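You operate a simulated robot arm through the tools that you are given. There is no shell and no other tool.

You are at the controls of a simulated two-armed robot. One attempt, no reset.

Task
Charge the two controllers in the dock and switch the strip on.
Fine: blue in place 1, green in place 2, grips to the room; pull the GAME plug while the strip is off and stand it on the cabinet top. Set down upright: black mains plug.

It is judged by the outcome, as a careful person would: the job done as asked, and still so three seconds after it is handed in. It fails if anything else is knocked over, pushed out of place, dropped, spilled or broken.

Robot
Two 7-joint arms with two-finger grippers on one trunk that stands fixed in place. Base frame: the origin is at the foot of the trunk, x ahead of it, y to its left, z up; the work surface is at about z = 700. Readings come in mm, degrees, newtons and seconds.
The left shoulder is at [60, 123, 920], the right one opposite. With the tool pointing down near the work surface each hand reaches from about 320 to 780 mm from the base axis, measured 20 degrees to its own side. Payload 1.47 kg a hand.
The TCP of each hand is the grasp point between the finger pads, 16 mm short of the fingertips. In the tool frame z runs along the fingers and y along their closing line. The gripper opens to 87 mm; its body begins 55 mm behind the TCP.
Orientation is told as [roll, pitch, yaw] about the base's x, y, z axes, in that order, counted from this pose: with the fingers straight down and closing along the base's y, the tool's x points along the base's -x, its y along +y and its z along -z.

Tools
- The arms move only by the tool move_arm. It takes "left_motion", "right_motion" or both (then of equal length, played together; a hand with none holds still); each is text: rows parted by semicolons, each of 7 numbers parted by spaces: the shift along the base's x, y, z in mm, then the turn, a rotation vector about the base's x, y, z in degrees, then the gripper command, from -1 (shut) to 1 (fully open), values between in proportion. In form: x y z wx wy wz hand; .... A call has 1 to 20 rows; each row is the pose to reach, as a shift and turn from the pose commanded when the call began. A row lasts 0.2 s, in which the tool goes at most 50 mm and 8.6 degrees; a call with a longer step from one row to the next is refused whole, and so is a gripper value outside its range. A pose out of reach is approached as far as the arm can. The call stops where the force on the tool passes 40 N (or 10 N more than at its start, if that is more) or the arm is blocked; 0.2 s more then pass. Each finger travels about 153 mm/s and halts on what it meets, pressing with about 28 N; the grip force reading is that of the motor and also rises with nothing between the fingers. The clock runs only during rows and for 0.2 s after the last one: add rows that repeat a pose to give the fingers time. The reply holds the time, the measured pose of the TCP, the force on the tool along the base axes, the opening and the grip force, in the units named above and with some noise, with the torque about the TCP (base axes, N m) and any sound that the robot's microphone picked up.
- Cameras (640 x 400 px; columns grow to the right, rows downward): "scene" is now at [95.3, -5.2, 1495.3]; the picture's right is [0.06, -1.00, 0.00], its down [-0.68, -0.04, -0.74] and it looks along [0.74, 0.04, -0.68] (base axes); focal length 366 px, centre (320, 200). "left" rides on the left gripper at [73, -12, -90] in its tool frame; the picture's right is [0.16, 0.99, 0.00], its down [-0.72, 0.12, -0.68] and it looks along [-0.67, 0.11, 0.73] (tool axes); focal length 247 px, centre (320, 200). "right" rides on the right gripper at [73, 12, -90] in its tool frame; the picture's right is [-0.16, 0.99, 0.00], its down [-0.72, -0.12, -0.68] and it looks along [-0.67, -0.11, 0.73] (tool axes); focal length 247 px, centre (320, 200).
- camera(camera): a new picture of that camera. It takes no simulated time.
- raise_lower(by): moves the trunk up (or, below 0, down) by that many mm; the arms and the scene camera ride with it, the base frame stays. It gives what a move gives, with no picture.
- pan_tilt(pan, tilt): turns the head with the scene camera to pan (to the left, within 120 degrees either way) and tilt (down, from -29 to 69), counted from straight ahead of the robot. It gives what a move gives.
- locate(camera, pixels): for up to 12 pixels [column, row] of the newest picture of that camera ("zoom" is the newest enlarged one), the place [x, y, z] in the base frame of the surface seen there, good to about 2 mm, but the place of the scene camera against the robot may be out by one fixed shift of up to 25 mm in any direction. It takes no simulated time.
- enlarge(camera, box): a new picture of the part [left, top, right, bottom] of that camera's present view, enlarged. It takes no simulated time.
- hand_in(): hands the job in; it is judged then, once.

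Unless the task says otherwise, let go and move clear before handing in.

The tools are called after "Call:" as name(argument=value, ...) on one line, values as JSON. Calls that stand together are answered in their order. move_arm: Moves the arms, as the interface text tells. Its arguments: {"type":"object","properties":{"left_motion":{"type":"string"},"right_motion":{"type":"string"}},"required":[]} The other tools are called the same way: raise_lower (by) moves the trunk up or down; pan_tilt (pan, tilt) turns the head that bears the scene camera; camera (camera) takes a picture; locate (camera, pixels) gives the place of the surface under pixels of a picture; enlarge (camera, box) takes an enlarged picture of a part of a camera's view; hand_in () hands the job in.

At the start:

```text
time_s: 0.0
left_tool_pos: [508.7, 330.5, 1017.0]
left_orientation: [-0.1, 0.0, 0.0]
left_ft_force: [-0.6, -0.3, -0.9]
left_torque: [0.0, -0.02, 0.01]
left_gripper_width: 87.1
left_grip_force: 0.0
right_tool_pos: [605.6, -156.8, 1025.6]
right_orientation: [0.1, 0.0, 0.0]
right_ft_force: [1.0, 0.0, -0.6]
right_torque: [0.02, 0.04, 0.01]
right_gripper_width: 86.9
right_grip_force: 0.1
trunk travel left (down, up): [-75.0, 155.0]
head pan, tilt (commanded): [3.5, 42.6]
```

scene: 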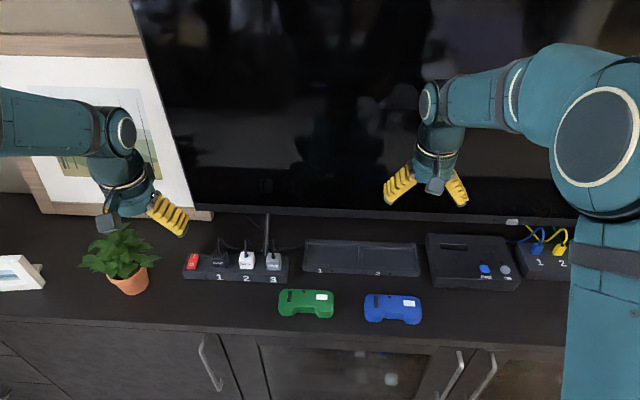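
right: 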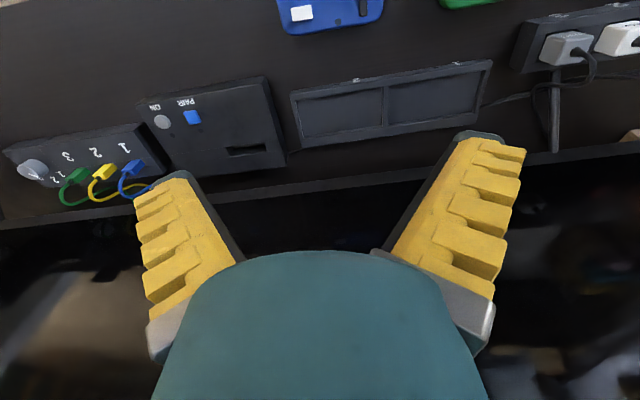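
left: 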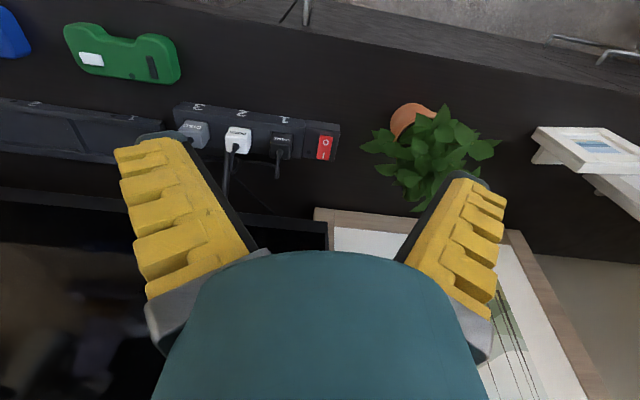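

The scene shows the strip with plugs at around (235,262), the dock at (362,257), green controller at (306,303) and blue at (393,308). I'll take enlarged views to read labels and details before moving.

Call:
enlarge(camera="scene", box=[170, 220, 310, 308])

Call:
enlarge(camera="scene", box=[260, 220, 440, 332])

Call:
enlarge(camera="left", box=[160, 80, 360, 205])

Call:
enlarge(camera="scene", box=[420, 210, 580, 310])

```text
4.55 times, centred on (240, 264) of scene
```

zoom: 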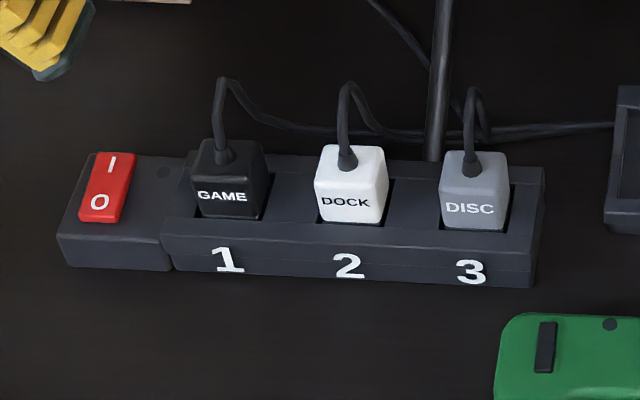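

```text
3.56 times, centred on (350, 276) of scene
```

zoom: 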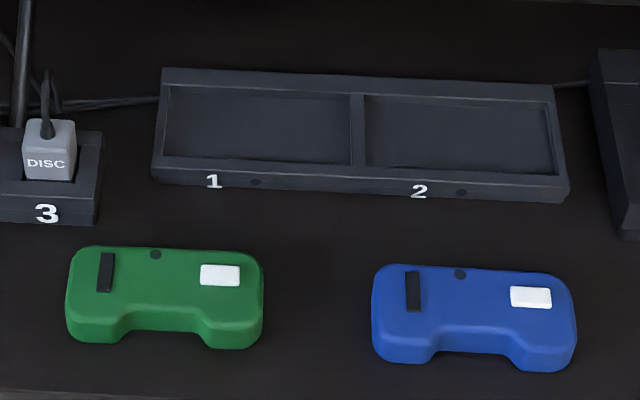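

```text
3.20 times, centred on (260, 142) of left
```

zoom: 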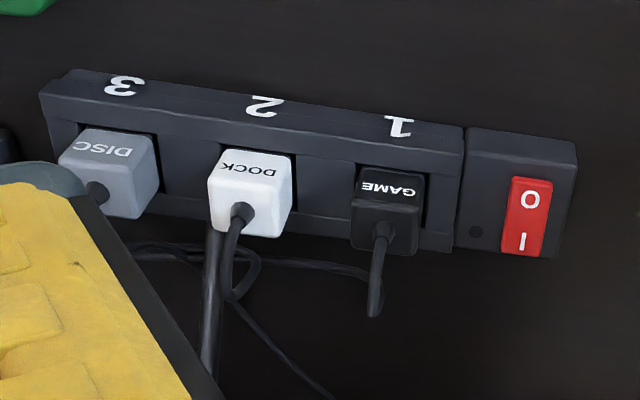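

```text
4.00 times, centred on (500, 260) of scene
```

zoom: 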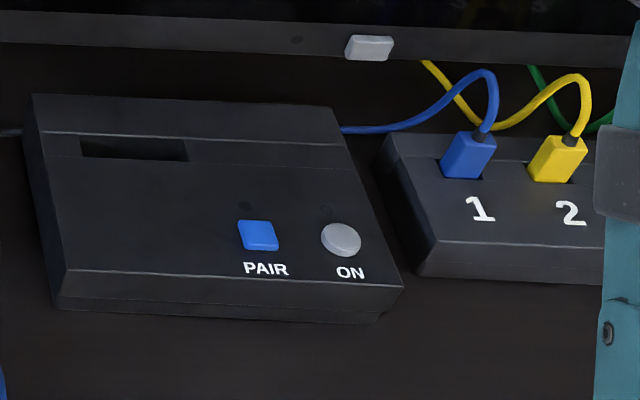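

The strip has a red rocker at left, plugs GAME (black), DOCK, DISC, all indicator dots dark. I'll locate points in the hand cameras, which carry no fixed shift, and the scene camera for comparison.

Call:
locate(camera="left", pixels=[[324, 142], [324, 155], [282, 141], [238, 137], [194, 131], [311, 122], [339, 125], [335, 160], [180, 103], [299, 150], [92, 59], [150, 70]])

Call:
locate(camera="scene", pixels=[[193, 262], [220, 260], [246, 260], [273, 261], [184, 278], [288, 282], [291, 258], [304, 272], [420, 276], [309, 240], [415, 244], [362, 262]])

Call:
locate(camera="right", pixels=[[302, 13], [338, 21], [291, 93], [304, 150], [492, 60], [484, 106], [386, 88], [345, 112], [435, 95], [382, 126], [363, 8], [193, 117]])

```text
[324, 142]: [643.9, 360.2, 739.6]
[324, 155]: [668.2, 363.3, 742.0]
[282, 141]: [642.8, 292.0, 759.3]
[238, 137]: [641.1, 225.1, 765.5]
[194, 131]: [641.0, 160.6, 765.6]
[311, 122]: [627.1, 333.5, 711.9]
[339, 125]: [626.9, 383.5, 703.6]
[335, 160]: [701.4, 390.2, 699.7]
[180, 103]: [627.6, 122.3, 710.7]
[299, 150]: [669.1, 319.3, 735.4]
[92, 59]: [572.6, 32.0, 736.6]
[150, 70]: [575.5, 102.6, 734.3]
```

```text
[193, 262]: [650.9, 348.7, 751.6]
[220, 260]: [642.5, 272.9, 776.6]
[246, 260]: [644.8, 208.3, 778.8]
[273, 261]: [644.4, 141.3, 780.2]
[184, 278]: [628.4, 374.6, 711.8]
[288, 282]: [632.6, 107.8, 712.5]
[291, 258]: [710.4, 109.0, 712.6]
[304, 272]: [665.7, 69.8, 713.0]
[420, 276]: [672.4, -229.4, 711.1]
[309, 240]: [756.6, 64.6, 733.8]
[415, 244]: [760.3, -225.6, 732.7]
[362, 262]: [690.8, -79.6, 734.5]
```

```text
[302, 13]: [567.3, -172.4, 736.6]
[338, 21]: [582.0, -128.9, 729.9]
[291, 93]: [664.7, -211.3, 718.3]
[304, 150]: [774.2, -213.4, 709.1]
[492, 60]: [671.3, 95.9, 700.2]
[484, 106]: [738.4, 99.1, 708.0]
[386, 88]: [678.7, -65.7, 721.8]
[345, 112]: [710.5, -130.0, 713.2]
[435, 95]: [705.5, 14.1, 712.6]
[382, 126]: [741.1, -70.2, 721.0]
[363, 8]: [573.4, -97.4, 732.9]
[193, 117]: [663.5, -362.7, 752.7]
```

The scene camera reads about 17 mm low in y and 14 mm high in z compared to the hand camera (GAME plug: scene 642,273,777 vs left 643,292,759). Next I check where the obstacles are: TV, plant, pole and frame.

Call:
locate(camera="scene", pixels=[[250, 207], [400, 215], [540, 220], [300, 100], [267, 235], [130, 240], [150, 260], [130, 285], [210, 214], [120, 150], [30, 272], [470, 70]])

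Call:
locate(camera="left", pixels=[[240, 155], [276, 160], [274, 175], [226, 185], [233, 150], [410, 120], [440, 150], [380, 140], [320, 215], [500, 235], [306, 12], [60, 125]])

```text
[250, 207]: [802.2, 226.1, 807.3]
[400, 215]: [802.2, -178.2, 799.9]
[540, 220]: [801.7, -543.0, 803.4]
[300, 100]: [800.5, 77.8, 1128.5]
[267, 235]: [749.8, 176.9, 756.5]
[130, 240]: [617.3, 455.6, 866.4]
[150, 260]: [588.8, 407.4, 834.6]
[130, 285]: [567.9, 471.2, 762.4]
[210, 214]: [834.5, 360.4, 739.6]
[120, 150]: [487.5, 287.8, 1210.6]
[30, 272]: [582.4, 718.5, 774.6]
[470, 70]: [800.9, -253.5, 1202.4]
```

```text
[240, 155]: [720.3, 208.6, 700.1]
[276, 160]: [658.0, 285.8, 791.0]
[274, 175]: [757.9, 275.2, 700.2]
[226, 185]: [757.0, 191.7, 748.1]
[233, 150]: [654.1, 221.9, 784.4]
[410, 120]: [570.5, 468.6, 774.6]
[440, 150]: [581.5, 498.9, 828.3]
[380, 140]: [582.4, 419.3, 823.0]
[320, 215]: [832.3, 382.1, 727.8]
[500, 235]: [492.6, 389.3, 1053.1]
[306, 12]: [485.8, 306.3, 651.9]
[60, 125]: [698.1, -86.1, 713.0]
```

The TV face is at x≈800 with its lower edge near z≈790, and the plant leaves start at y≈419. I'll lower the left hand to look at the strip from close by.

Call:
move_arm(left_motion="10 -13 -44 0 0 0 1; 20 -26 -88 0 0 0 1; 30 -40 -132 0 0 0 1; 39 -53 -165 0 0 0 1")

Call:
camera(camera="left")

Call:
camera(camera="scene")

```text
time_s: 1.0
left_tool_pos: [547.6, 276.5, 852.8]
left_orientation: [0.1, 0.1, 0.0]
left_ft_force: [0.7, 0.2, -0.1]
left_torque: [-0.01, 0.01, 0.01]
left_gripper_width: 87.0
left_grip_force: 0.1
right_tool_pos: [606.0, -156.6, 1025.6]
right_orientation: [0.0, 0.0, -0.1]
right_ft_force: [0.3, -0.1, -0.3]
right_torque: [0.01, 0.01, 0.01]
right_gripper_width: 87.1
right_grip_force: 0.0
trunk travel left (down, up): [-75.0, 155.0]
head pan, tilt (commanded): [3.5, 42.6]
```

```text
taken
```

left: 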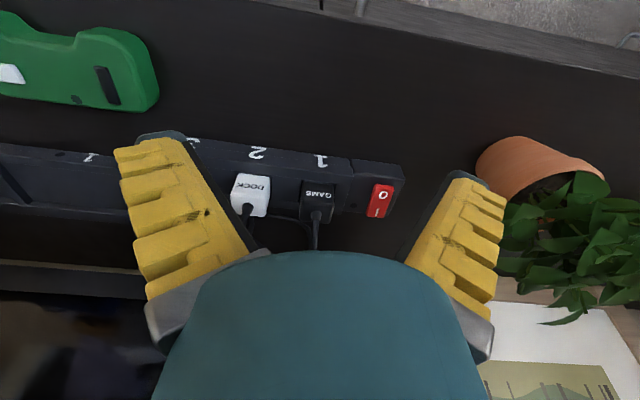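

```text
taken
```

scene: 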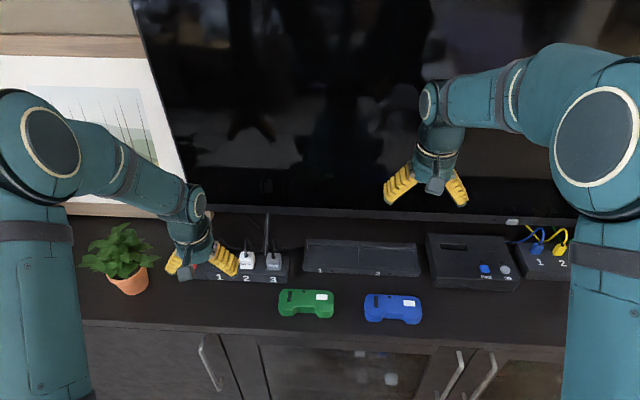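

Call:
enlarge(camera="left", box=[220, 130, 420, 255])

Call:
locate(camera="left", pixels=[[318, 186], [318, 200], [308, 190], [330, 195], [335, 208], [377, 192], [377, 210], [382, 200], [350, 195], [250, 190], [316, 222], [316, 235]])

```text
3.20 times, centred on (320, 192) of left
```

zoom: 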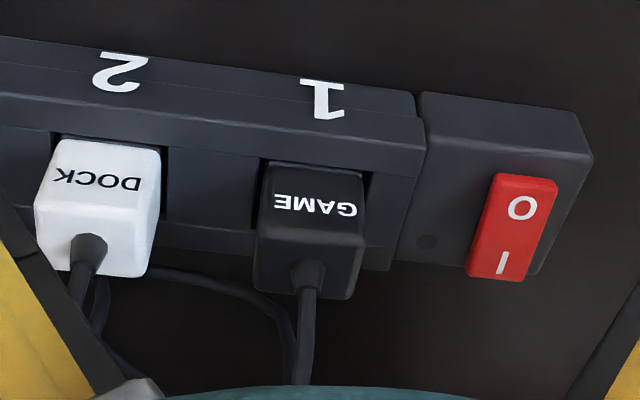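

```text
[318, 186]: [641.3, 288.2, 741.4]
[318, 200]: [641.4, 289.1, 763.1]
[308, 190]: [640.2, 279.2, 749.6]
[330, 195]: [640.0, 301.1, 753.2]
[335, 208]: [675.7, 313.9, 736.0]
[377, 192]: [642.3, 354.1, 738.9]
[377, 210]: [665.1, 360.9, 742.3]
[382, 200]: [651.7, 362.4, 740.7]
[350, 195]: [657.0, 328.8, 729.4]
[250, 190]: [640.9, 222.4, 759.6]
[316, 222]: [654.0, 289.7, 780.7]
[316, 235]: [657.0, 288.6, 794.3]
```

The GAME plug's front face is vertical at x≈641, cable leaves the top at about (654, 290). I'll locate zoom points on the plug edges, cable and rocker for precise geometry.

Call:
locate(camera="zoom", pixels=[[270, 168], [360, 175], [262, 228], [362, 245], [256, 290], [350, 295], [320, 268], [310, 310], [303, 370], [385, 262], [230, 240], [130, 275]])

Call:
locate(camera="zoom", pixels=[[500, 180], [550, 185], [520, 210], [500, 262], [475, 268], [520, 275], [545, 230], [427, 242], [460, 200], [590, 160], [420, 100], [300, 130]])

```text
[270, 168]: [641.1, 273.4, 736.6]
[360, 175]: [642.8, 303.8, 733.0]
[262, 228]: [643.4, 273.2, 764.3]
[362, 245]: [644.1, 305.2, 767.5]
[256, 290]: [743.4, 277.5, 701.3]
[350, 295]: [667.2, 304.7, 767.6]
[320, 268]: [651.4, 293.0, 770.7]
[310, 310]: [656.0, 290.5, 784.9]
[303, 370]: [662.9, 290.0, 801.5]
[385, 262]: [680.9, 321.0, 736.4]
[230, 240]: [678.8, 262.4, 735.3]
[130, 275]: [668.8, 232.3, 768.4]
```

```text
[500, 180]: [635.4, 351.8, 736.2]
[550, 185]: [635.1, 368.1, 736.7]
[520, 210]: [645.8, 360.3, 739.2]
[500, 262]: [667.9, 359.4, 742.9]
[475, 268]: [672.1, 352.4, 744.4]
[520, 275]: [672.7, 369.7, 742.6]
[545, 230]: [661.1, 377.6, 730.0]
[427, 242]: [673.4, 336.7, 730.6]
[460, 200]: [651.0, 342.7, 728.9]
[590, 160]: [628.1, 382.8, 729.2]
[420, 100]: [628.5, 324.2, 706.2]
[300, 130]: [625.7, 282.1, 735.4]
```

The rocker's O end is low (z 736) and the I end high (z 744), so the strip is off now. Before gripping I want the finger thickness, since the DOCK plug is about 33 mm from GAME; I locate points on the fingers.

Call:
locate(camera="left", pixels=[[140, 137], [160, 134], [185, 136], [118, 152], [160, 148], [180, 142], [200, 170], [225, 210], [130, 200], [150, 290], [235, 250], [190, 200]])

Call:
enlarge(camera="scene", box=[150, 200, 310, 300])

```text
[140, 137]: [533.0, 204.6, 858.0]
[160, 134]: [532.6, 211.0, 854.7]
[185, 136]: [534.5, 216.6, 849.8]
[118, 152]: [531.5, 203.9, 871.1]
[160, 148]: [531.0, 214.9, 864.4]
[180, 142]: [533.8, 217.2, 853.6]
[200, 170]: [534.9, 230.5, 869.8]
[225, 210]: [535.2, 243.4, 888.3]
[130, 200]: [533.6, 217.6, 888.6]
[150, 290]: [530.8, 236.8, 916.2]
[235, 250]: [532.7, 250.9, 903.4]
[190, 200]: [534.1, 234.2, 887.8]
```

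```text
4.00 times, centred on (230, 250) of scene
```

zoom: 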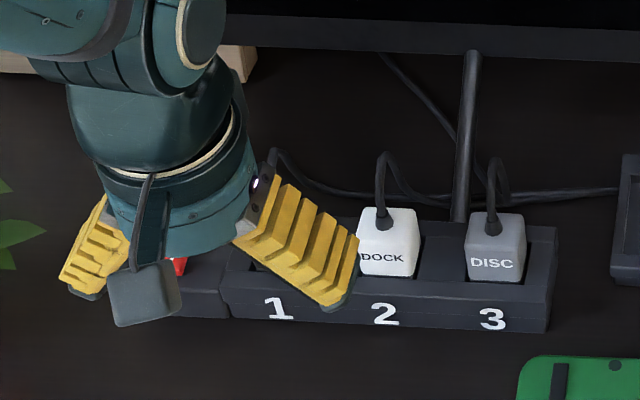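

The finger edge runs from (216,850) to (251,903) in y-z, so the open fingers splay outward. I'll half close and then view to learn how the fingers look at a plug-size opening.

Call:
move_arm(left_motion="0 0 0 0 0 0 0.1; 0 0 0 0 0 0 0.1; 0 0 0 0 0 0 0.1")

Call:
camera(camera="left")

Call:
enlarge(camera="scene", box=[150, 200, 310, 300])

```text
time_s: 1.8
left_tool_pos: [548.0, 276.4, 853.7]
left_orientation: [0.0, 0.0, -0.1]
left_ft_force: [-0.7, -0.4, 0.2]
left_torque: [-0.01, 0.02, 0.02]
left_gripper_width: 53.6
left_grip_force: 3.7
right_tool_pos: [605.7, -154.9, 1025.4]
right_orientation: [0.0, -0.1, 0.0]
right_ft_force: [-0.7, 0.1, -0.6]
right_torque: [-0.02, 0.01, 0.01]
right_gripper_width: 87.1
right_grip_force: 0.0
trunk travel left (down, up): [-75.0, 155.0]
head pan, tilt (commanded): [3.5, 42.6]
```

```text
taken
```

left: 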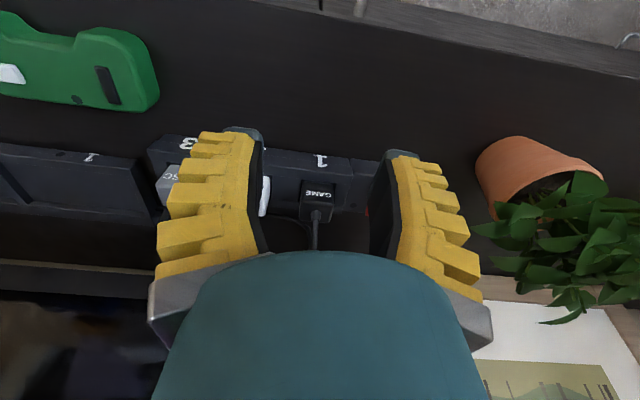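

```text
4.00 times, centred on (230, 250) of scene
```

zoom: 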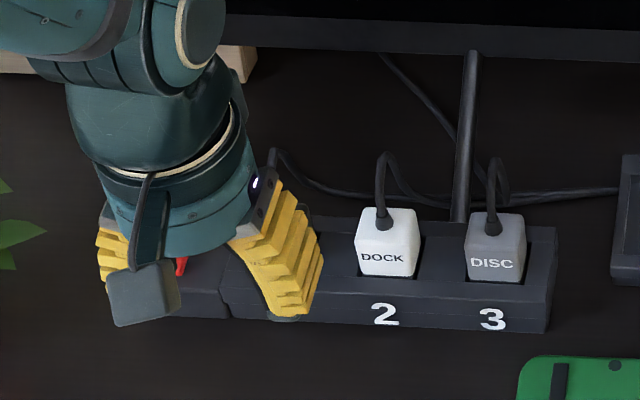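

At 53.6 mm the fingers have swung inward: the black inner pad faces the center and the yellow back tapers to the tip. I measure the finger at this opening.

Call:
locate(camera="left", pixels=[[200, 135], [225, 130], [245, 130], [260, 135], [250, 145], [190, 150], [175, 180], [165, 210], [255, 190], [160, 240], [265, 230], [268, 245]])

Call:
enlarge(camera="left", box=[150, 110, 490, 322])

```text
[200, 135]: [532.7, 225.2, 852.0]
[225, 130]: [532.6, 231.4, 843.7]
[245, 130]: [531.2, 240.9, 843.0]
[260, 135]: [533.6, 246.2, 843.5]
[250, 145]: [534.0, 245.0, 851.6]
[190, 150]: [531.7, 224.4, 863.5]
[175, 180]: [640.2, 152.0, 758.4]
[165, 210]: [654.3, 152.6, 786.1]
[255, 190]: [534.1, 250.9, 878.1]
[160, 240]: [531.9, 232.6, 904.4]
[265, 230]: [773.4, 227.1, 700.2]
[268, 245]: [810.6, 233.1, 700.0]
```

```text
1.88 times, centred on (320, 216) of left
```

zoom: 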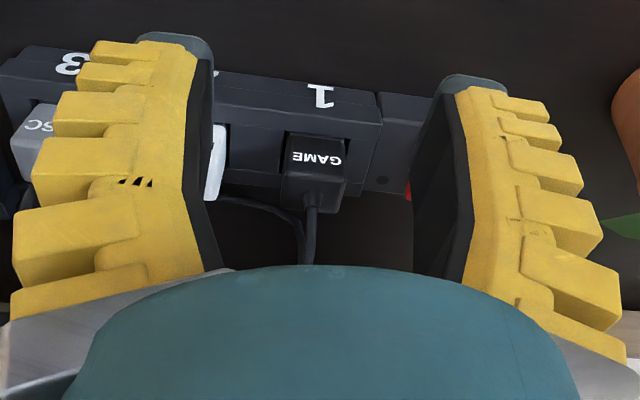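

At 53.6 mm the finger is about 16 mm thick at the tip and 24 mm higher up. I now check the cable's peak height and the neighbouring DOCK plug edges in the scene view.

Call:
enlarge(camera="scene", box=[150, 200, 310, 300])

Call:
locate(camera="zoom", pixels=[[382, 155], [377, 190], [395, 165], [383, 212], [358, 215], [414, 215], [357, 270], [414, 272], [275, 152], [285, 155], [310, 178], [495, 165]])

```text
4.00 times, centred on (230, 250) of scene
```

zoom: 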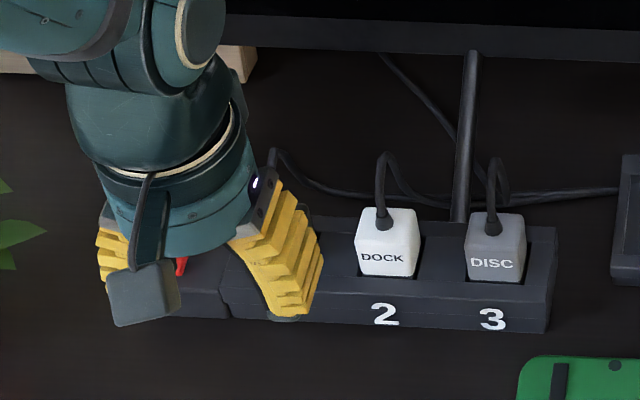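

```text
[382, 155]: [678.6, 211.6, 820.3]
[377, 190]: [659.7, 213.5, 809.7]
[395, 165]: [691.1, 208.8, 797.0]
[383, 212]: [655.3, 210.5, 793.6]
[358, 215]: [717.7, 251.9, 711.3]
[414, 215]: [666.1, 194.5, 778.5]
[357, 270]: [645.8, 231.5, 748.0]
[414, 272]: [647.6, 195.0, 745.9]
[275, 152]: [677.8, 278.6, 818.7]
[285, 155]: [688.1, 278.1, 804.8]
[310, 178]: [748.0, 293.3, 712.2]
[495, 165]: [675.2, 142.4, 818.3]
```

The cable peaks at about z 806 and x 678 after correcting the scene shift, so I'll tilt the left hand 20° (fingers forward) to keep the palm off the cable. I move above the plug with a narrower opening and check.

Call:
move_arm(left_motion="20 3 0 0 -7 0 -0.15; 50 7 0 0 -14 0 -0.15; 80 11 0 0 -20 0 -0.15; 107 14 0 0 -20 0 -0.15; 107 14 0 0 -20 0 -0.15")

Call:
camera(camera="left")

Call:
enlarge(camera="left", box=[200, 110, 440, 260])

```text
time_s: 3.0
left_tool_pos: [656.1, 291.7, 851.7]
left_orientation: [-0.1, -20.0, 0.0]
left_ft_force: [-0.5, -0.4, -0.4]
left_torque: [0.02, 0.0, -0.01]
left_gripper_width: 42.9
left_grip_force: 4.3
right_tool_pos: [606.5, -155.8, 1026.5]
right_orientation: [0.0, -0.1, 0.0]
right_ft_force: [-0.2, -0.5, 0.7]
right_torque: [-0.02, 0.02, 0.0]
right_gripper_width: 87.0
right_grip_force: 0.1
trunk travel left (down, up): [-75.0, 155.0]
head pan, tilt (commanded): [3.5, 42.6]
```

```text
taken
```

left: 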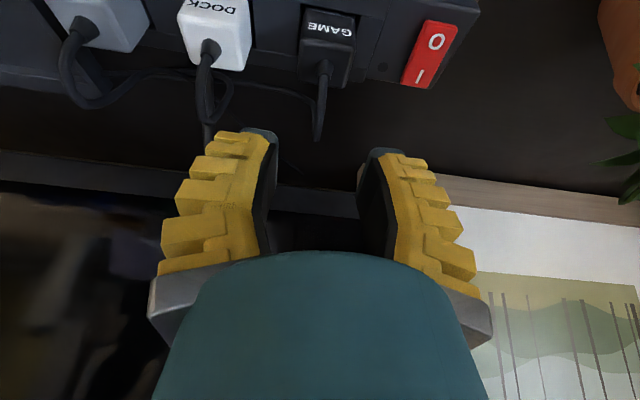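

```text
2.67 times, centred on (320, 185) of left
```

zoom: 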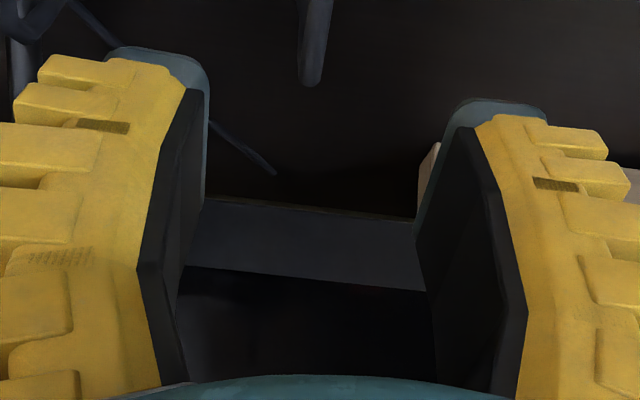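

The opening is 42.9 mm and the plug is seen at (328,45) with its cable reaching (318,140). I relocate plug, cable and neighbour edges from this nearer view.

Call:
enlarge(camera="left", box=[170, 0, 426, 160])

Call:
locate(camera="zoom", pixels=[[330, 60], [454, 80], [330, 150], [320, 195], [440, 215], [455, 150], [390, 160], [385, 250], [370, 340], [195, 160], [200, 100], [60, 150]])

```text
2.50 times, centred on (298, 80) of left
```

zoom: 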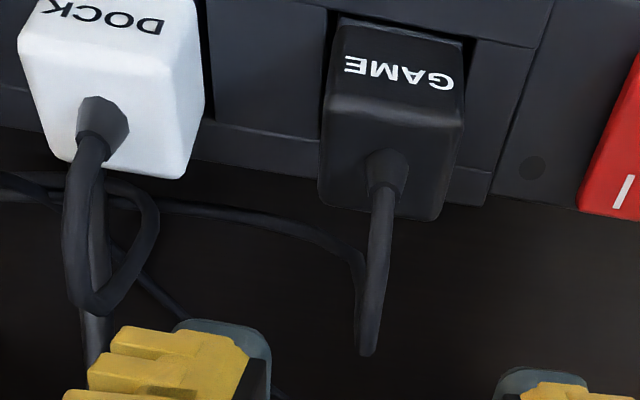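

```text
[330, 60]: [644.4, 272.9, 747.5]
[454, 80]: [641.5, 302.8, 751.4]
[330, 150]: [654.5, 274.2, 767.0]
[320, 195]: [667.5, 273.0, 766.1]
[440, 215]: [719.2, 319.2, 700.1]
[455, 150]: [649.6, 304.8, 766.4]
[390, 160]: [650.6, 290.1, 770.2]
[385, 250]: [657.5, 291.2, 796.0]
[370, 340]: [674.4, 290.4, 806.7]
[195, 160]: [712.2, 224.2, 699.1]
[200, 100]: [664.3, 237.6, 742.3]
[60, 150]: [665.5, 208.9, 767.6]
```

The plug spans y 273–304.5, DOCK ends at y 238, and the cable rises at y≈290, so I centre at y≈290 and descend in steps to z≈759, watching the force.

Call:
move_arm(left_motion="-1 -1.5 -30 0 0 0 -0.15; -1 -1.5 -55 0 0 0 -0.15; -1 -1.5 -75 0 0 0 -0.15; -1 -1.5 -86 0 0 0 -0.15; -1 -1.5 -93 0 0 0 -0.15; -1 -1.5 -93 0 0 0 -0.15")

Call:
camera(camera="left")

Call:
enlarge(camera="scene", box=[150, 200, 310, 300])

```text
time_s: 4.4
left_tool_pos: [655.4, 292.1, 760.3]
left_orientation: [0.0, -20.1, 0.0]
left_ft_force: [-0.4, 0.2, -0.1]
left_torque: [0.03, 0.01, -0.01]
left_gripper_width: 42.9
left_grip_force: 4.3
right_tool_pos: [605.7, -156.6, 1026.1]
right_orientation: [0.0, 0.0, 0.0]
right_ft_force: [-0.9, 0.2, 0.6]
right_torque: [-0.01, 0.03, 0.03]
right_gripper_width: 86.9
right_grip_force: 0.1
trunk travel left (down, up): [-75.0, 155.0]
head pan, tilt (commanded): [3.5, 42.6]
```

```text
taken
```

left: 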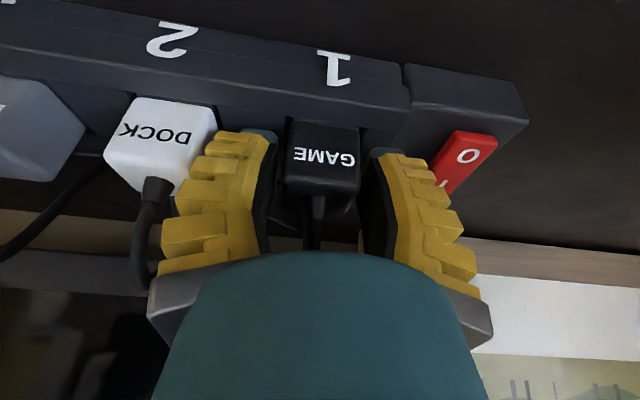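

```text
4.00 times, centred on (230, 250) of scene
```

zoom: 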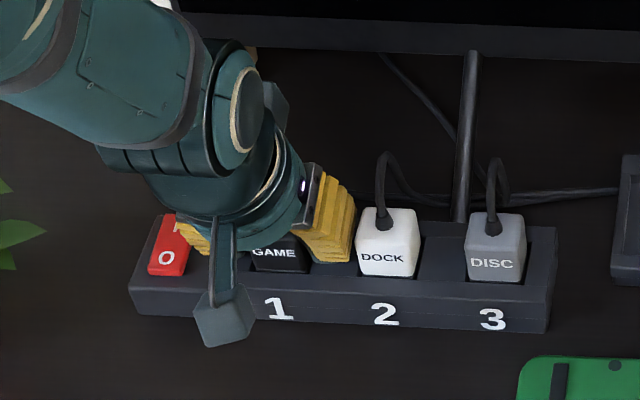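

The fingers straddle the GAME plug at (322,160), clear of DOCK at (165,140), with no contact force. I close on the plug and then read the grip.

Call:
move_arm(left_motion="0 0 0 0 0 0 -0.4; 0 0 0 0 0 0 -0.6; 0 0 0 0 0 0 -0.8; 0 0 0 0 0 0 -1; 0 0 0 0 0 0 -1")

Call:
camera(camera="left")

```text
time_s: 5.6
left_tool_pos: [653.9, 291.1, 760.5]
left_orientation: [0.0, -20.1, 0.1]
left_ft_force: [-0.8, 1.5, 8.8]
left_torque: [0.05, 0.03, -0.01]
left_gripper_width: 27.3
left_grip_force: 28.0
right_tool_pos: [604.4, -157.8, 1026.4]
right_orientation: [-0.2, -0.1, 0.0]
right_ft_force: [0.4, -0.5, -0.3]
right_torque: [-0.01, 0.03, -0.02]
right_gripper_width: 87.3
right_grip_force: 0.0
trunk travel left (down, up): [-75.0, 155.0]
head pan, tilt (commanded): [3.5, 42.6]
```

```text
taken
```

left: 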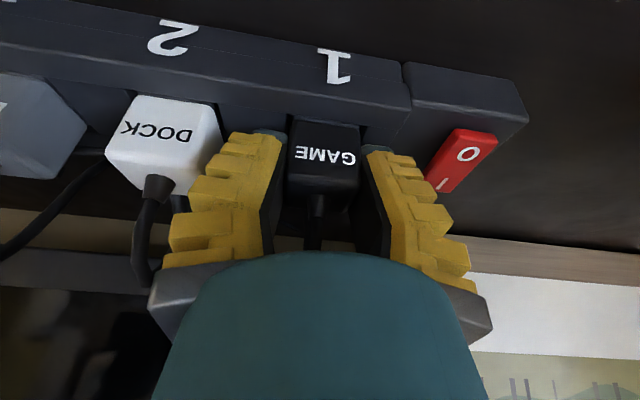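

The fingers closed to 27.3 mm with 28 N, so the plug is held. I pull straight up slowly and watch whether the plug comes out and the strip stays.

Call:
move_arm(left_motion="0 0 3 0 0 0 -1; 0 0 6 0 0 0 -1; 0 0 10 0 0 0 -1; 0 0 15 0 0 0 -1; 0 0 20 0 0 0 -1; 0 0 26 0 0 0 -1")

Call:
camera(camera="left")

Call:
enlarge(camera="scene", box=[150, 200, 310, 300])

```text
time_s: 7.0
left_tool_pos: [654.0, 290.8, 786.2]
left_orientation: [0.0, -20.1, 0.0]
left_ft_force: [-0.9, 0.1, 0.5]
left_torque: [-0.01, -0.02, 0.0]
left_gripper_width: 26.1
left_grip_force: 28.4
right_tool_pos: [605.6, -155.7, 1024.4]
right_orientation: [-0.1, 0.0, 0.0]
right_ft_force: [0.6, -0.1, 0.2]
right_torque: [0.02, 0.03, 0.0]
right_gripper_width: 87.2
right_grip_force: 0.1
trunk travel left (down, up): [-75.0, 155.0]
head pan, tilt (commanded): [3.5, 42.6]
```

```text
taken
```

left: 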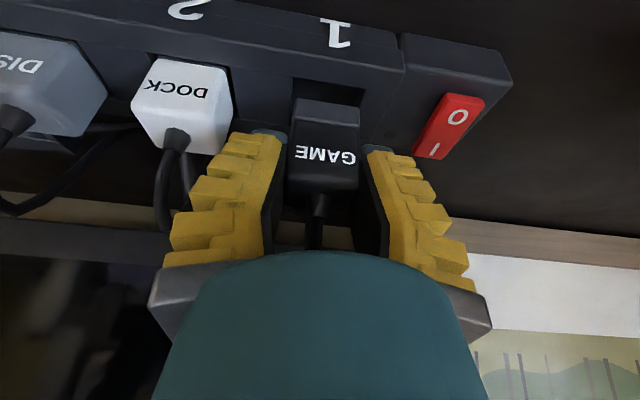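

```text
4.00 times, centred on (230, 250) of scene
```

zoom: 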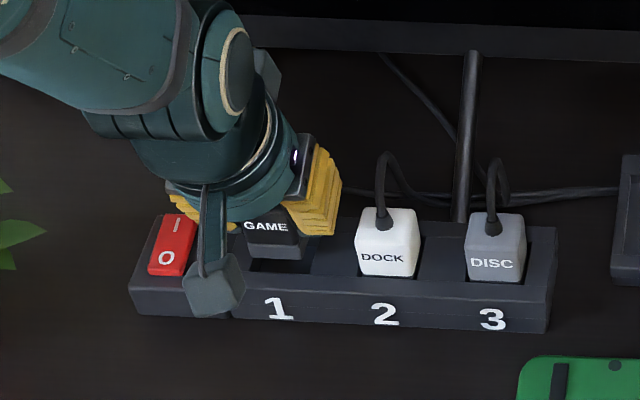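

The plug came out (socket 1 visible under it), and the strip hasn't moved. I'll lift further and bring it to the room side of the strip, then inspect the plug's underside.

Call:
move_arm(left_motion="0 0 15 0 0 0 -1; 0 0 30 0 0 0 -1; -20 0 38 0 0 0 -1; -45 0 38 0 0 0 -1; -68 0 38 0 0 0 -1")

Call:
camera(camera="left")

Call:
camera(camera="scene")

Call:
enlarge(camera="scene", box=[150, 200, 310, 300])

```text
time_s: 8.2
left_tool_pos: [586.5, 288.5, 824.0]
left_orientation: [0.0, -19.9, 0.0]
left_ft_force: [0.3, 0.0, 0.4]
left_torque: [0.03, -0.02, -0.01]
left_gripper_width: 26.2
left_grip_force: 28.5
right_tool_pos: [605.2, -156.1, 1025.9]
right_orientation: [-0.1, 0.0, 0.0]
right_ft_force: [-0.2, -0.2, -0.9]
right_torque: [-0.01, 0.0, 0.01]
right_gripper_width: 86.9
right_grip_force: 0.0
trunk travel left (down, up): [-75.0, 155.0]
head pan, tilt (commanded): [3.5, 42.6]
```

```text
taken
```

left: 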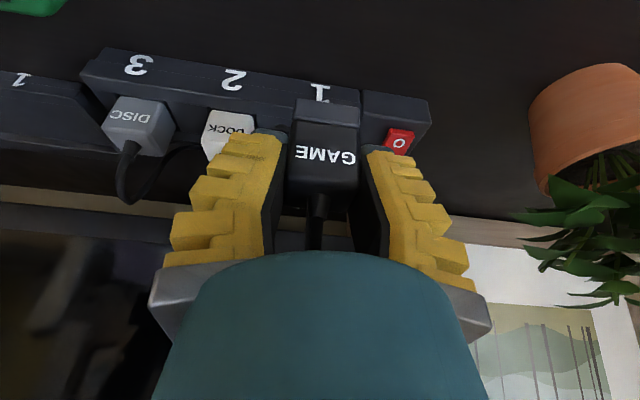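

```text
taken
```

scene: 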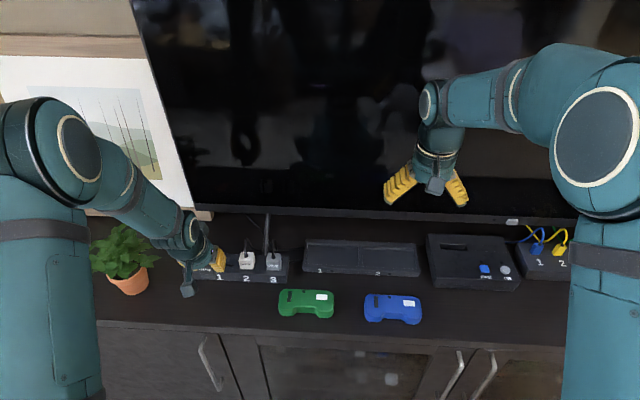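

```text
4.00 times, centred on (230, 250) of scene
```

zoom: 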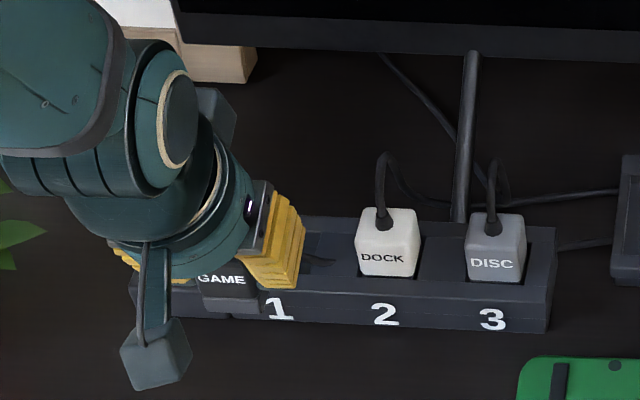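

The held plug shows the GAME face and a lower collar at (328,112) that sat in the socket. I locate its bottom to know how far to lower it.

Call:
enlarge(camera="left", box=[270, 80, 390, 230])

Call:
locate(camera="left", pixels=[[300, 100], [330, 101], [357, 104], [328, 112], [328, 122], [328, 130], [328, 155], [328, 175], [300, 130], [355, 135], [325, 195], [316, 215]])

```text
2.67 times, centred on (330, 155) of left
```

zoom: 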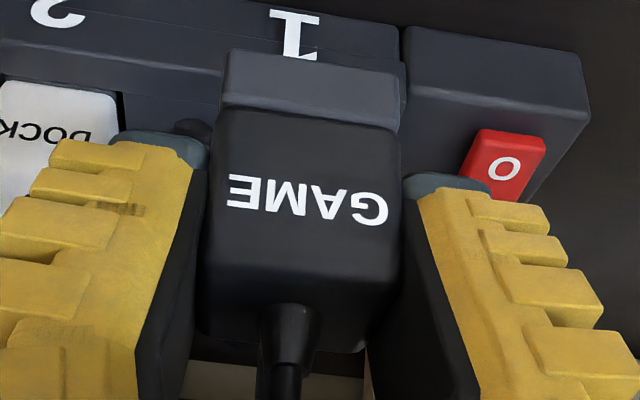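

```text
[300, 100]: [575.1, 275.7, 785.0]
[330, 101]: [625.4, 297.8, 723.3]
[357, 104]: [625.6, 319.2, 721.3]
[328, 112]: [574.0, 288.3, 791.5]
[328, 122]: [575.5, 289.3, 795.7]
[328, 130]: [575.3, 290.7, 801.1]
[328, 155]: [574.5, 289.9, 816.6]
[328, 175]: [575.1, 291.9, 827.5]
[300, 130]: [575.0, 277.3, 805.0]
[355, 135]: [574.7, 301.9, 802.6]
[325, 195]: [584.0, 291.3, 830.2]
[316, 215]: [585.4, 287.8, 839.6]
```

The plug's collar bottom is at z≈784 while the TCP is at 824, a 40 mm offset; touching the top (z≈700) should occur near TCP z≈740. I lower to about 748 first.

Call:
move_arm(left_motion="0 0 -25 0 0 0 -1; 0 0 -50 0 0 0 -1; 0 0 -65 0 0 0 -1; 0 0 -75 0 0 0 -1; 0 0 -75 0 0 0 -1")

Call:
camera(camera="left")

Call:
enlarge(camera="scene", box=[150, 220, 310, 320])

```text
time_s: 9.4
left_tool_pos: [586.6, 290.4, 748.1]
left_orientation: [0.0, -20.0, 0.0]
left_ft_force: [0.0, -0.1, 0.4]
left_torque: [-0.02, -0.01, -0.02]
left_gripper_width: 26.4
left_grip_force: 28.3
right_tool_pos: [605.7, -157.2, 1025.6]
right_orientation: [0.0, -0.1, 0.0]
right_ft_force: [-0.4, -0.8, -0.7]
right_torque: [-0.03, 0.0, -0.01]
right_gripper_width: 86.9
right_grip_force: 0.0
trunk travel left (down, up): [-75.0, 155.0]
head pan, tilt (commanded): [3.5, 42.6]
```

```text
taken
```

left: 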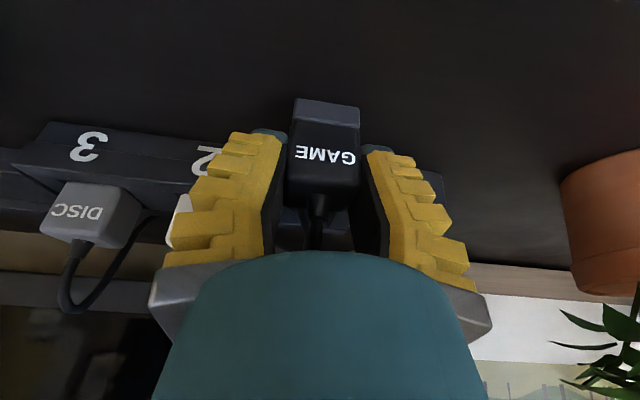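

```text
4.00 times, centred on (230, 270) of scene
```

zoom: 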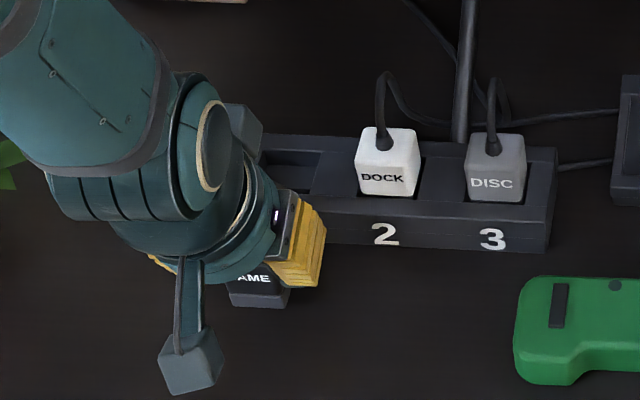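

The plug hangs about 8 mm above the top with no load (0.4 N). I lower slowly in small steps until I feel contact.

Call:
move_arm(left_motion="0 0 -2 0 0 0 -1; 0 0 -4 0 0 0 -1; 0 0 -5 0 0 0 -1; 0 0 -6 0 0 0 -1; 0 0 -7 0 0 0 -1; 0 0 -7 0 0 0 -1")

Call:
locate(camera="left", pixels=[[328, 100], [328, 95], [300, 100]])

```text
time_s: 10.8
left_tool_pos: [587.4, 290.1, 741.1]
left_orientation: [0.1, -20.0, -0.1]
left_ft_force: [0.6, -0.7, -0.3]
left_torque: [-0.01, 0.0, 0.01]
left_gripper_width: 26.3
left_grip_force: 27.4
right_tool_pos: [605.4, -155.8, 1026.3]
right_orientation: [0.0, 0.1, 0.0]
right_ft_force: [0.3, 0.7, -0.4]
right_torque: [-0.02, 0.01, -0.04]
right_gripper_width: 87.0
right_grip_force: 0.0
trunk travel left (down, up): [-75.0, 155.0]
head pan, tilt (commanded): [3.5, 42.6]
```

```text
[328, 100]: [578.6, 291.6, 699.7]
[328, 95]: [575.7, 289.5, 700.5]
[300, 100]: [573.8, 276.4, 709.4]
```

No contact yet at TCP z 741. I continue down in half-millimetre-scale steps and watch the vertical force.

Call:
move_arm(left_motion="0 0 -0.7 0 0 0 -1; 0 0 -1.4 0 0 0 -1; 0 0 -2 0 0 0 -1; 0 0 -2 0 0 0 -1")

Call:
enlarge(camera="left", box=[270, 70, 390, 220])

```text
time_s: 11.8
left_tool_pos: [586.8, 290.2, 741.1]
left_orientation: [0.0, -20.1, 0.0]
left_ft_force: [-0.9, -0.2, 11.7]
left_torque: [-0.04, 0.1, 0.02]
left_gripper_width: 28.3
left_grip_force: 27.8
right_tool_pos: [604.6, -156.3, 1026.4]
right_orientation: [0.0, 0.0, 0.0]
right_ft_force: [0.8, 0.0, 0.3]
right_torque: [-0.05, -0.02, 0.03]
right_gripper_width: 86.9
right_grip_force: 0.1
trunk travel left (down, up): [-75.0, 155.0]
head pan, tilt (commanded): [3.5, 42.6]
```

```text
2.67 times, centred on (330, 145) of left
```

zoom: 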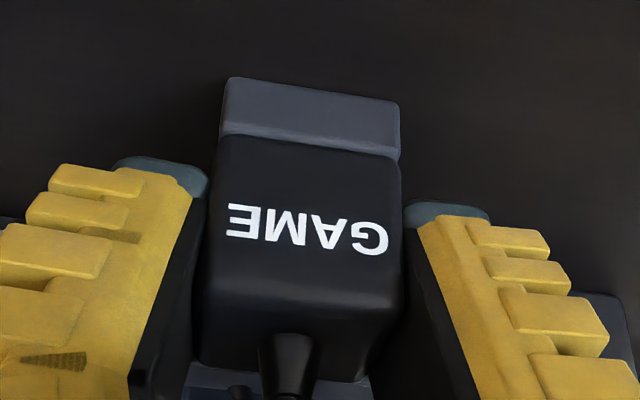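

Contact is felt (11.7 N up), so the plug stands on the top. I open the fingers gently, then look.

Call:
move_arm(left_motion="0 0 0.8 0 0 0 -0.6; 0 0 0.8 0 0 0 -0.4; 0 0 0.8 0 0 0 -0.2; 0 0 0.8 0 0 0 -0.1; 0 0 0.8 0 0 0 -0.1")

Call:
camera(camera="left")

```text
time_s: 13.0
left_tool_pos: [586.6, 291.6, 740.0]
left_orientation: [0.0, -20.0, 0.2]
left_ft_force: [0.7, 1.1, -0.2]
left_torque: [0.03, 0.0, -0.02]
left_gripper_width: 44.9
left_grip_force: 3.9
right_tool_pos: [605.3, -156.4, 1026.4]
right_orientation: [0.0, 0.1, 0.0]
right_ft_force: [-1.1, -0.2, -0.7]
right_torque: [0.0, 0.0, -0.02]
right_gripper_width: 87.1
right_grip_force: 0.0
trunk travel left (down, up): [-75.0, 155.0]
head pan, tilt (commanded): [3.5, 42.6]
```

```text
taken
```

left: 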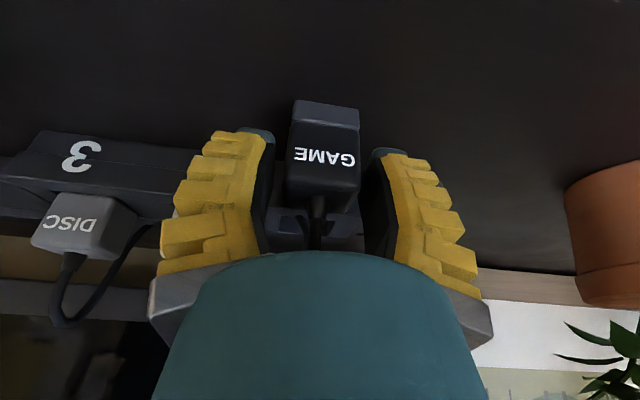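

The plug stands by itself between the open fingers. I retreat up along the tool axis slowly and check it stays upright.

Call:
move_arm(left_motion="-5 0 14 0 0 0 -0.1; -10 0 28 0 0 0 -0.1; -17 0 47 0 0 0 -0.1; -27 0 75 0 0 0 -0.1; -40 0 110 0 0 0 -0.1; -50 0 150 0 0 0 -0.1")

Call:
camera(camera="left")

Call:
enlarge(camera="scene", box=[150, 220, 310, 320])

```text
time_s: 14.4
left_tool_pos: [535.9, 290.8, 890.2]
left_orientation: [0.0, -20.0, 0.0]
left_ft_force: [0.0, -0.7, -0.1]
left_torque: [0.01, -0.04, -0.01]
left_gripper_width: 45.0
left_grip_force: 4.6
right_tool_pos: [603.9, -156.2, 1026.8]
right_orientation: [0.1, 0.1, 0.1]
right_ft_force: [-0.5, 0.4, 0.7]
right_torque: [-0.04, -0.04, -0.01]
right_gripper_width: 86.9
right_grip_force: 0.1
trunk travel left (down, up): [-75.0, 155.0]
head pan, tilt (commanded): [3.5, 42.6]
```

```text
taken
```

left: 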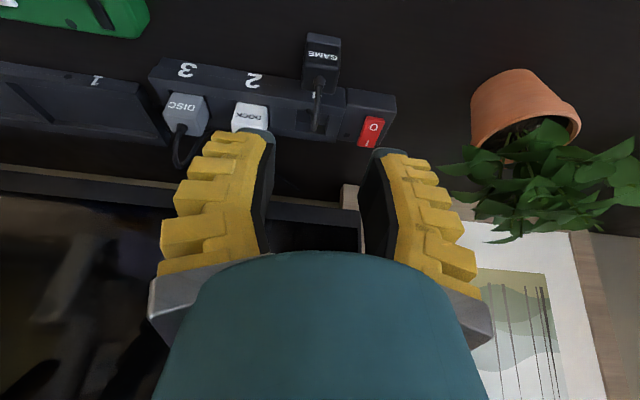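

```text
4.00 times, centred on (230, 270) of scene
```

zoom: 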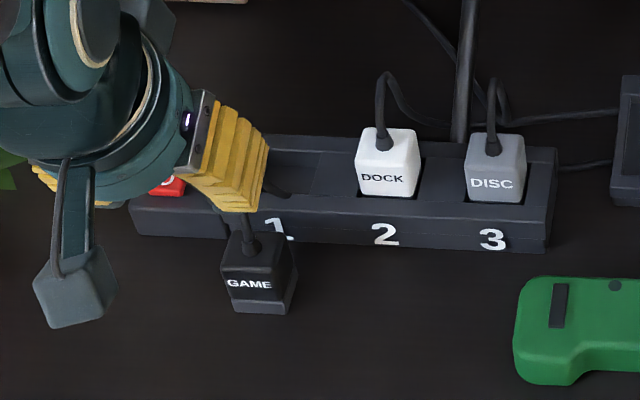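

The plug is standing upright at about (588,290), cable free, socket 1 empty. Now I bring the right hand to a viewpoint over the controllers and the dock to measure them.

Call:
move_arm(right_motion="-26 23 -24 0 0 0 1; -52 46 -49 0 0 0 1; -78 69 -73 0 0 0 1; -104 92 -97 0 0 0 1; -130 115 -122 0 0 0 1; -155 137 -146 0 0 0 1")

Call:
camera(camera="right")

Call:
camera(camera="scene")

```text
time_s: 15.8
left_tool_pos: [535.3, 292.3, 890.2]
left_orientation: [0.1, -20.0, 0.0]
left_ft_force: [0.5, 0.4, -0.1]
left_torque: [-0.02, -0.01, 0.01]
left_gripper_width: 44.9
left_grip_force: 4.4
right_tool_pos: [450.5, -20.6, 880.3]
right_orientation: [-0.1, 0.0, 0.1]
right_ft_force: [-0.1, 0.1, 0.8]
right_torque: [0.01, -0.01, 0.0]
right_gripper_width: 87.0
right_grip_force: 0.0
trunk travel left (down, up): [-75.0, 155.0]
head pan, tilt (commanded): [3.5, 42.6]
```

```text
taken
```

right: 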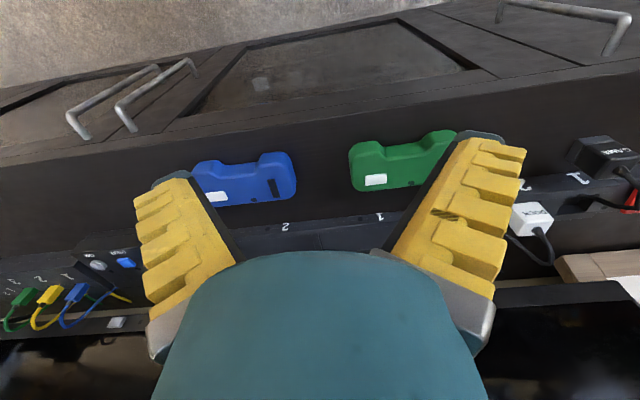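

```text
taken
```

scene: 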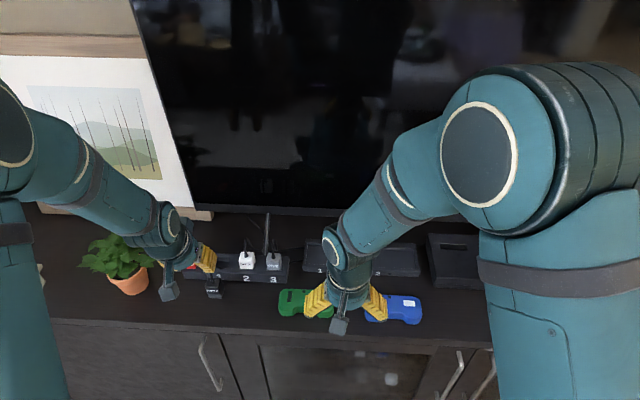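

The controllers are seen at (245,180) blue and (400,160) green. I'll enlarge each for measurement.

Call:
enlarge(camera="right", box=[180, 110, 480, 298])

Call:
locate(camera="right", pixels=[[196, 165], [225, 165], [262, 155], [292, 155], [294, 190], [273, 188], [244, 180], [350, 148], [380, 145], [425, 135], [375, 180], [400, 165]])

```text
2.13 times, centred on (330, 204) of right
```

zoom: 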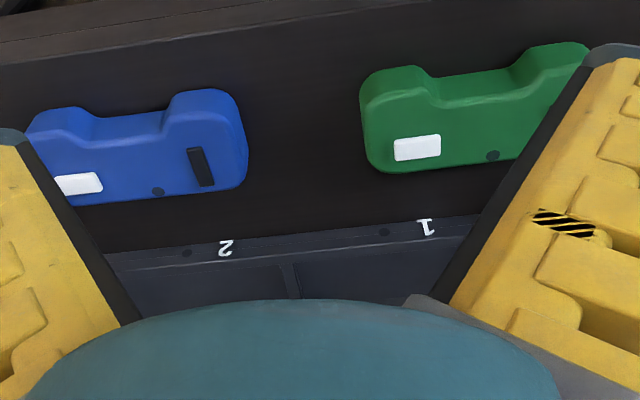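

```text
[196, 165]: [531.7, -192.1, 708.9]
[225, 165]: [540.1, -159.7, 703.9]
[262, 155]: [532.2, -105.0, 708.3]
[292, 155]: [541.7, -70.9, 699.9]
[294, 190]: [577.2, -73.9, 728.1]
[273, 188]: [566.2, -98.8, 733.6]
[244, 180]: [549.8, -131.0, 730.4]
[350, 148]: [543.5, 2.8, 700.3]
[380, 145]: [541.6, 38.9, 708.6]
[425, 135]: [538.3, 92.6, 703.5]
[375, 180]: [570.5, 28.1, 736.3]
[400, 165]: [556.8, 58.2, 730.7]
```

Blue spans y −192..−72 and green begins at y≈3; both about x 531–592 with top z≈734. I move the right hand to a viewpoint where the dock is not hidden by the palm.

Call:
move_arm(right_motion="35 -10 18 0 0 0 1; 70 -20 36 0 0 0 1; 105 -30 54 0 0 0 1; 135 -40 70 0 0 0 1")

Call:
camera(camera="right")

Call:
enlarge(camera="right", box=[160, 60, 480, 260])

```text
time_s: 16.8
left_tool_pos: [536.3, 291.2, 890.2]
left_orientation: [0.1, -20.0, 0.1]
left_ft_force: [0.0, -0.1, 0.6]
left_torque: [0.0, 0.02, -0.01]
left_gripper_width: 44.9
left_grip_force: 3.9
right_tool_pos: [587.4, -60.7, 949.8]
right_orientation: [0.0, -0.1, 0.0]
right_ft_force: [0.5, 0.4, -0.2]
right_torque: [0.02, -0.03, 0.0]
right_gripper_width: 87.2
right_grip_force: 0.0
trunk travel left (down, up): [-75.0, 155.0]
head pan, tilt (commanded): [3.5, 42.6]
```

```text
taken
```

right: 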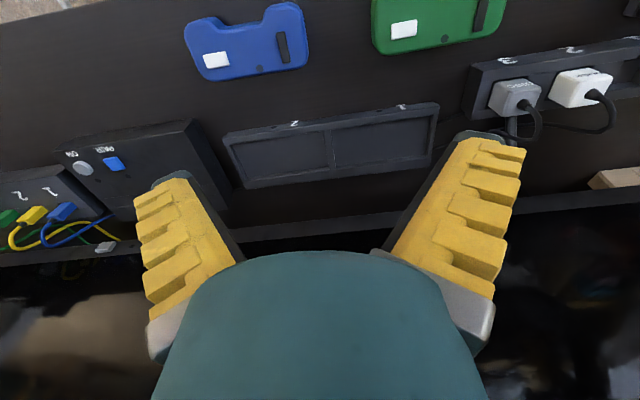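

```text
2.00 times, centred on (320, 160) of right
```

zoom: 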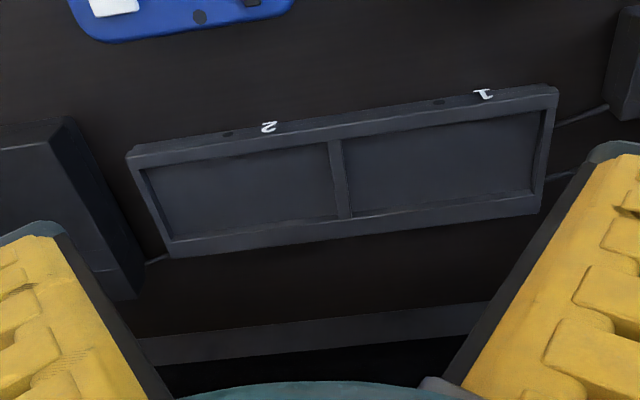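

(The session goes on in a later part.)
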